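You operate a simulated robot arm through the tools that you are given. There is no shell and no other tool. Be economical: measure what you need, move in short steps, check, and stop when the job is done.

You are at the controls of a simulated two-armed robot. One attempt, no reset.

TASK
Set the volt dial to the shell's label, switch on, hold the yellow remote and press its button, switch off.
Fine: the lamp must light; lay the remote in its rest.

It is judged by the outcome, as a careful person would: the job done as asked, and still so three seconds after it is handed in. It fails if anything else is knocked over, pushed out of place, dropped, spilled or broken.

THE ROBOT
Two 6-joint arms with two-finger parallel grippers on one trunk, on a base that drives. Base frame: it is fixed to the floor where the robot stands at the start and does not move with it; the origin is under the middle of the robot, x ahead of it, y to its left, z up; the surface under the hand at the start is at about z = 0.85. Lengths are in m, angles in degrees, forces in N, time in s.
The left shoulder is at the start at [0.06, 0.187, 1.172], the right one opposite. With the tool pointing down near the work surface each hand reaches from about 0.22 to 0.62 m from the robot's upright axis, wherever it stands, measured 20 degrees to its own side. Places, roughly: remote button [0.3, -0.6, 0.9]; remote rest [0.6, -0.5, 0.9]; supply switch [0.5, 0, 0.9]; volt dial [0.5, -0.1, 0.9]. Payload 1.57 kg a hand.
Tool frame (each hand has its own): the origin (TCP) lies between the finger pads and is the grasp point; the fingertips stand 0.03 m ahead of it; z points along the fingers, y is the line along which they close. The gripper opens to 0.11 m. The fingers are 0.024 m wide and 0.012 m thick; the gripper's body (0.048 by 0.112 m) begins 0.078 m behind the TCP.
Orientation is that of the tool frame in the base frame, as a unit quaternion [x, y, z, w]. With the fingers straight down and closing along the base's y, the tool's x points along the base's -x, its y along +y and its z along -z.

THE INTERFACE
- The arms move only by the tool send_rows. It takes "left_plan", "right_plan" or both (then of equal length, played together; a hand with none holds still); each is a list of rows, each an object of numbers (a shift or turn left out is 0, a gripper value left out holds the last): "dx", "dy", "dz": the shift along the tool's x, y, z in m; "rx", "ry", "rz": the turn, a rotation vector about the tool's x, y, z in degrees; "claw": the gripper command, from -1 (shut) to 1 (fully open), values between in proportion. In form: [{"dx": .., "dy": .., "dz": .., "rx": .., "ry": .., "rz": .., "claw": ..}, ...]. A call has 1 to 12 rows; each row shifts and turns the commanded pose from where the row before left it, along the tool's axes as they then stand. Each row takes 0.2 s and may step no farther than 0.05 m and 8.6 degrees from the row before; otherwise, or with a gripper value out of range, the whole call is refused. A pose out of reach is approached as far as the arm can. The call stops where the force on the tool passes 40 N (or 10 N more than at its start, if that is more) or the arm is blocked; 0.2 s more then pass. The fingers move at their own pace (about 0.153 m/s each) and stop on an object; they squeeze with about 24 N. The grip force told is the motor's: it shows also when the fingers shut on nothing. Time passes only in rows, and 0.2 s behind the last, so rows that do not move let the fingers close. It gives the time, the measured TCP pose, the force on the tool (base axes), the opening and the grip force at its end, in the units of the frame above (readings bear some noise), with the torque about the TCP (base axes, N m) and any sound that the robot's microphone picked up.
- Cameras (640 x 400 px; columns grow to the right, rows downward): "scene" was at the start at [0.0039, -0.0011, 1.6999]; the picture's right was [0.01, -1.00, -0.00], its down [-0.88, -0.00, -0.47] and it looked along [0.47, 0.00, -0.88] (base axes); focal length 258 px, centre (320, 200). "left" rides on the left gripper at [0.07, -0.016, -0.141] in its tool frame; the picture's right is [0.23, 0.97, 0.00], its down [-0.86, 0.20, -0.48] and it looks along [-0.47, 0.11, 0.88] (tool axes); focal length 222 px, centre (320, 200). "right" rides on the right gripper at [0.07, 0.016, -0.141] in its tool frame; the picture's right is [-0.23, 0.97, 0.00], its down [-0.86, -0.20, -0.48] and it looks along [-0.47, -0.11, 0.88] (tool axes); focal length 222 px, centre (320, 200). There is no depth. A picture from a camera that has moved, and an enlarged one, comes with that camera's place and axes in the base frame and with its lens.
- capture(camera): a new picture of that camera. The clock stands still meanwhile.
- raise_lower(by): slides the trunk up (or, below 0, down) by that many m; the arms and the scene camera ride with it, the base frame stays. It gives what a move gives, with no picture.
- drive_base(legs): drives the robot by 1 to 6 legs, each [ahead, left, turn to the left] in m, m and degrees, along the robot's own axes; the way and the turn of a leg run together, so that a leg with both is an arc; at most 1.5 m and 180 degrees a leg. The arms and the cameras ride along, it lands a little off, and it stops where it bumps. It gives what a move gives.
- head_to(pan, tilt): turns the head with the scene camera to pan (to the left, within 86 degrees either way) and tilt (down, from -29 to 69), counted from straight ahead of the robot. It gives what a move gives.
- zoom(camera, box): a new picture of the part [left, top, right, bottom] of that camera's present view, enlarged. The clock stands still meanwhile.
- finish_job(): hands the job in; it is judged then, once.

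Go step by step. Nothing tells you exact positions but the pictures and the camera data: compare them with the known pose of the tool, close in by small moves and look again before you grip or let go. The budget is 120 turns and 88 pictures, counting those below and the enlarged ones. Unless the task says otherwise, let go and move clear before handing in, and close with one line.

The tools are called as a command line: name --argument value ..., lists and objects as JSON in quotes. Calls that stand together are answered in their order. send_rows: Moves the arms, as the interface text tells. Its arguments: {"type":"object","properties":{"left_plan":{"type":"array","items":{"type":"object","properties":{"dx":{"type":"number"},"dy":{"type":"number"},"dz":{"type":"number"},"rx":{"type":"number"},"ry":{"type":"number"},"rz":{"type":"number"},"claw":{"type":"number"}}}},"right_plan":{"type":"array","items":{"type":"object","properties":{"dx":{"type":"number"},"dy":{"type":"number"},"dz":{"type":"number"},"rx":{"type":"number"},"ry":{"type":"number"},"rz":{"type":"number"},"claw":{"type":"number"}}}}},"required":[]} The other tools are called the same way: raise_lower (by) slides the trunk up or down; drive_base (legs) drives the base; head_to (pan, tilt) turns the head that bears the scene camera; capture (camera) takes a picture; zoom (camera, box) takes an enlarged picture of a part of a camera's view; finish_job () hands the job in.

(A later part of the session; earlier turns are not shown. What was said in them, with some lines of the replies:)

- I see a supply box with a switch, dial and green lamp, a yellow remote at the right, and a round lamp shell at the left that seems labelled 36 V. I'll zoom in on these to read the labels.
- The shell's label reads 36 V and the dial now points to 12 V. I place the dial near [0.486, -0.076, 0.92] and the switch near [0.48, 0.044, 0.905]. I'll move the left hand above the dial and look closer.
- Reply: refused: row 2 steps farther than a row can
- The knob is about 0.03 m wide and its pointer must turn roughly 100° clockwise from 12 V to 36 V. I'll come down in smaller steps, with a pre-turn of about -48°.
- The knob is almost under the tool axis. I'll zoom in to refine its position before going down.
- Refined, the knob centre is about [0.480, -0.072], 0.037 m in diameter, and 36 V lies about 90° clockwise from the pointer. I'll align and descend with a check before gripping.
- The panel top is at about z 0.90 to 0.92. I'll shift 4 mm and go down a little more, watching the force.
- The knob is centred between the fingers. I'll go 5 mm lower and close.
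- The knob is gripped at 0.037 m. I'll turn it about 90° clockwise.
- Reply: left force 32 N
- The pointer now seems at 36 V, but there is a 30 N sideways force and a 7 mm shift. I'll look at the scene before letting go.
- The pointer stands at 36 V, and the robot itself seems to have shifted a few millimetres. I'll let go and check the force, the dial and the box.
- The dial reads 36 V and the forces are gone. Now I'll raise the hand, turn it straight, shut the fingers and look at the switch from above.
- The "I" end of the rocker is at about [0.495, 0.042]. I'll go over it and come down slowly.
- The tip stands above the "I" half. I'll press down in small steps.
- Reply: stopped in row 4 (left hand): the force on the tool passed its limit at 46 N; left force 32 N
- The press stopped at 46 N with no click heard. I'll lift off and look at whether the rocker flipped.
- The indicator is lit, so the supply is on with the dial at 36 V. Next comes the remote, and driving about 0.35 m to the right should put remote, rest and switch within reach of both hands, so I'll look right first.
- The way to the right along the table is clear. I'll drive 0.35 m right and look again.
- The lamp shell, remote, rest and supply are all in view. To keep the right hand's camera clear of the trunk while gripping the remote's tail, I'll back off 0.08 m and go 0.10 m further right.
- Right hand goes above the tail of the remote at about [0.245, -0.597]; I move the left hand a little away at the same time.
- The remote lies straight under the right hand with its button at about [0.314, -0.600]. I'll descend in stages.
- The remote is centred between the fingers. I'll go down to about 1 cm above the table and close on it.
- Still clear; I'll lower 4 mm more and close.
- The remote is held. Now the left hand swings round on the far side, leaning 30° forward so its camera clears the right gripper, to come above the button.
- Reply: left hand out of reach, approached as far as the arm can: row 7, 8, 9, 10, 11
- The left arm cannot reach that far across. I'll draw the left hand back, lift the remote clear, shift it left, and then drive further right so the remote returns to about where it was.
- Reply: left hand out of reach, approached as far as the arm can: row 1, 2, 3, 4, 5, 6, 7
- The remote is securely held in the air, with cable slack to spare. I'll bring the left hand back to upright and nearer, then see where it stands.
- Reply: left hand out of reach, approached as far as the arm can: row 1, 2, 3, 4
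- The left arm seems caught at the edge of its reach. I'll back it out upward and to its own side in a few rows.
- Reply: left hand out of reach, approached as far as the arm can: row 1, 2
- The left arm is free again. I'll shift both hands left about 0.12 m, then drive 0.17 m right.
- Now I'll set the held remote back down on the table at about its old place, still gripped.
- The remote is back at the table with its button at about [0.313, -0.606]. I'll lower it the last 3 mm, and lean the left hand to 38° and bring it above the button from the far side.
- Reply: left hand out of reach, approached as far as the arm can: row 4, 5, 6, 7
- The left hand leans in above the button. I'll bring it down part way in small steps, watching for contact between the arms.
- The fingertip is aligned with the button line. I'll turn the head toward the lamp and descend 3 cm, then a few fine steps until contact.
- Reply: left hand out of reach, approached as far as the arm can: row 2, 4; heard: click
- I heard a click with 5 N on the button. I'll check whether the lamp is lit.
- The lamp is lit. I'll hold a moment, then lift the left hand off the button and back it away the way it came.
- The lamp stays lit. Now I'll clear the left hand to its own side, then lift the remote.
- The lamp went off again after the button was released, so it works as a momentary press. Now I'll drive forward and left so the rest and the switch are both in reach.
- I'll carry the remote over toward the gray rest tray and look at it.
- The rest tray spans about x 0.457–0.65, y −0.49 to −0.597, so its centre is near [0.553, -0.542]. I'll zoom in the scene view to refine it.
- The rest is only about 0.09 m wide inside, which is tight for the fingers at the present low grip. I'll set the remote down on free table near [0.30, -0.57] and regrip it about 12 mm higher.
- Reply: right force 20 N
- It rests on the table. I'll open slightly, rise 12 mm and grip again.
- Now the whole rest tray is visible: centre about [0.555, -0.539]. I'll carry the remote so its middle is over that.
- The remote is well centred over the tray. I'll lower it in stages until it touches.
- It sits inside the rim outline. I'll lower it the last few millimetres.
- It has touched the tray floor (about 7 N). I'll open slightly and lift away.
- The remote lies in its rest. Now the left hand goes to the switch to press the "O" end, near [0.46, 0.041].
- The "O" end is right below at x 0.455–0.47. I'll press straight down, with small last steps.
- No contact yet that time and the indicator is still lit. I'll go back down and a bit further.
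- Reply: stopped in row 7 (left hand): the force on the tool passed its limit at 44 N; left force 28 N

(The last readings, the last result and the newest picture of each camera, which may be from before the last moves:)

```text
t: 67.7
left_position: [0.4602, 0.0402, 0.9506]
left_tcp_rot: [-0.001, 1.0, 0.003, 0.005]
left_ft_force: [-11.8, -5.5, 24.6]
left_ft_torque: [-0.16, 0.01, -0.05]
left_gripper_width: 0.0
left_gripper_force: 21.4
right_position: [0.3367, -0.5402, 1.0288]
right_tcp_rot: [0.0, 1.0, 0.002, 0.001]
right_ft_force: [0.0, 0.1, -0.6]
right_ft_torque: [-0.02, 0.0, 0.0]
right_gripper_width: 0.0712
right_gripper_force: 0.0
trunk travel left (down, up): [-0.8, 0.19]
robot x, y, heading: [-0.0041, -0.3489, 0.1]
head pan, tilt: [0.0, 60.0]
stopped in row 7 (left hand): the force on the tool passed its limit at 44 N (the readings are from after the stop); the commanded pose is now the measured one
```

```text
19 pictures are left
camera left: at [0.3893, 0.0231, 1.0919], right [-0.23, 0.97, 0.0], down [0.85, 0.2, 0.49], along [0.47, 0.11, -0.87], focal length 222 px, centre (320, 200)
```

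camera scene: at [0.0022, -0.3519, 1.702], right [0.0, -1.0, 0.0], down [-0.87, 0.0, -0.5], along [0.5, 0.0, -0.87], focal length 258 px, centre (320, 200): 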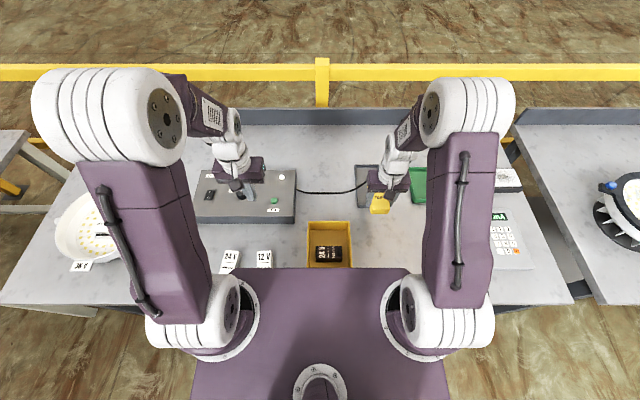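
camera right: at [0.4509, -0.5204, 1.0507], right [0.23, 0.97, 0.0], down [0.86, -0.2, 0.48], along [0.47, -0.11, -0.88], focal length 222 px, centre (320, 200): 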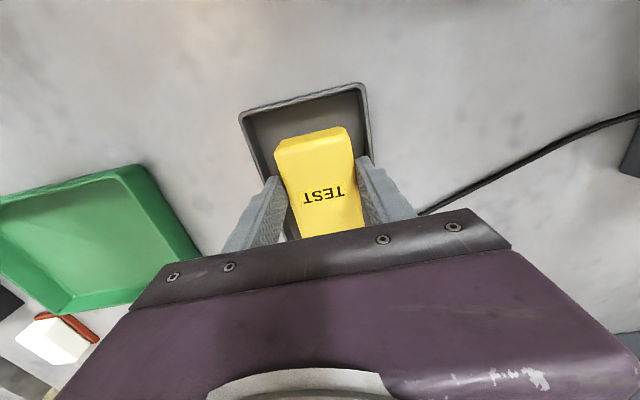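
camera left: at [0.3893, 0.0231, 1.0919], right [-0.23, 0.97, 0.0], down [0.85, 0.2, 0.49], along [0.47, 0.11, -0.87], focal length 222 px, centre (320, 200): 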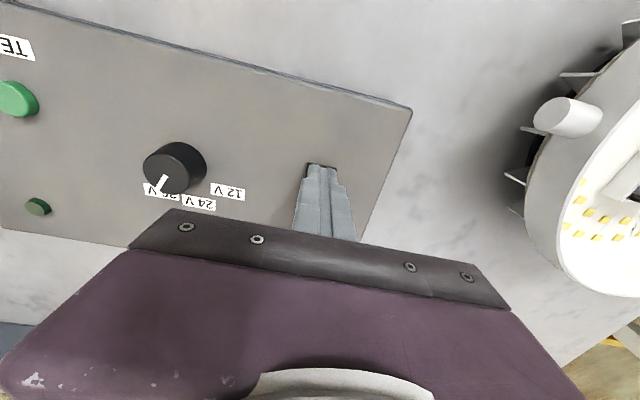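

The indicator is now dark, so the supply is off. I'll lift both hands clear and take a final look.

send_rows --left_plan '[{"dz": -0.03}, {"dz": -0.045}, {"dz": -0.045}, {"dx": 0.04}, {"dx": 0.04, "dy": -0.02}, {}]' --right_plan '[{}, {"dz": -0.04}, {"dz": -0.04}, {"dx": 0.03}, {}, {}]'

capture --camera "scene"

capture --camera "left"

zoom --camera "scene" --box '[310, 130, 470, 230]'

```text
t: 69.1
left_position: [0.381, 0.0231, 1.0655]
left_tcp_rot: [0.001, 1.0, 0.002, 0.004]
left_ft_force: [0.4, -0.1, 0.1]
left_ft_torque: [-0.03, 0.01, 0.0]
left_gripper_width: 0.0
left_gripper_force: 21.2
right_position: [0.3109, -0.5367, 1.108]
right_tcp_rot: [0.0, 1.0, 0.0, -0.001]
right_ft_force: [-0.4, -0.4, 0.7]
right_ft_torque: [-0.03, 0.01, 0.03]
right_gripper_width: 0.0714
right_gripper_force: 0.1
trunk travel left (down, up): [-0.8, 0.19]
robot x, y, heading: [-0.0011, -0.3496, -0.1]
head pan, tilt: [0.0, 60.0]
```

```text
18 pictures are left
camera scene: at [0.0049, -0.3513, 1.702], right [0.0, -1.0, 0.0], down [-0.87, 0.0, -0.5], along [0.5, 0.0, -0.87], focal length 258 px, centre (320, 200)
```

scene: 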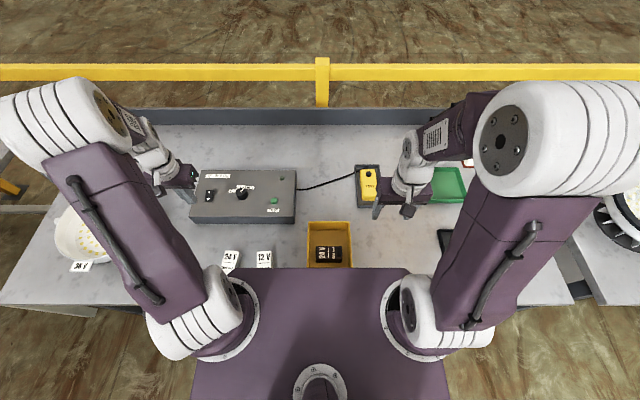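

```text
17 pictures are left
camera left: at [0.3112, 0.0071, 1.2074], right [-0.23, 0.97, 0.0], down [0.85, 0.2, 0.48], along [0.47, 0.11, -0.87], focal length 222 px, centre (320, 200)
```

left: 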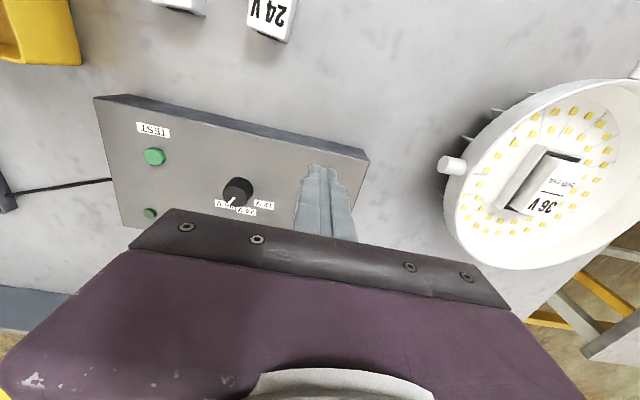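

```text
4.00 times, centred on (390, 180) of scene
camera zoom: at [0.0049, -0.3513, 1.702], right [0.0, -1.0, 0.0], down [-0.87, 0.0, -0.5], along [0.5, 0.0, -0.87], focal length 1032 px, centre (40, 280)
```

zoom: 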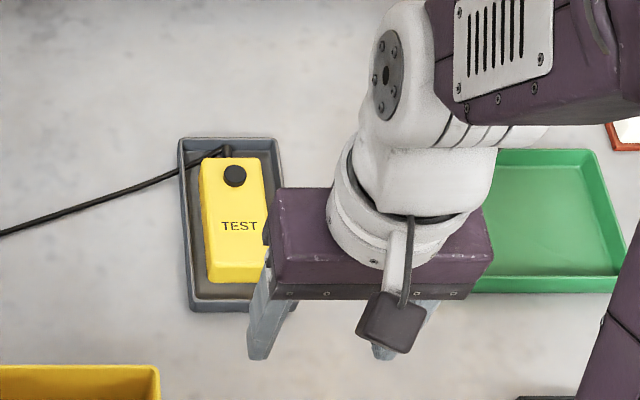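

The dial is at 36 V, the supply is off with its indicator dark, and the remote lies in its rest. Nothing else on the table is disturbed, so I'm handing the job in.

finish_job

```text
The job is handed in.
```

The job is done and handed in: I set the dial to 36 V and switched the supply on. With the remote held, pressing its button lit the lamp. The supply is now off and the remote lies in its rest.
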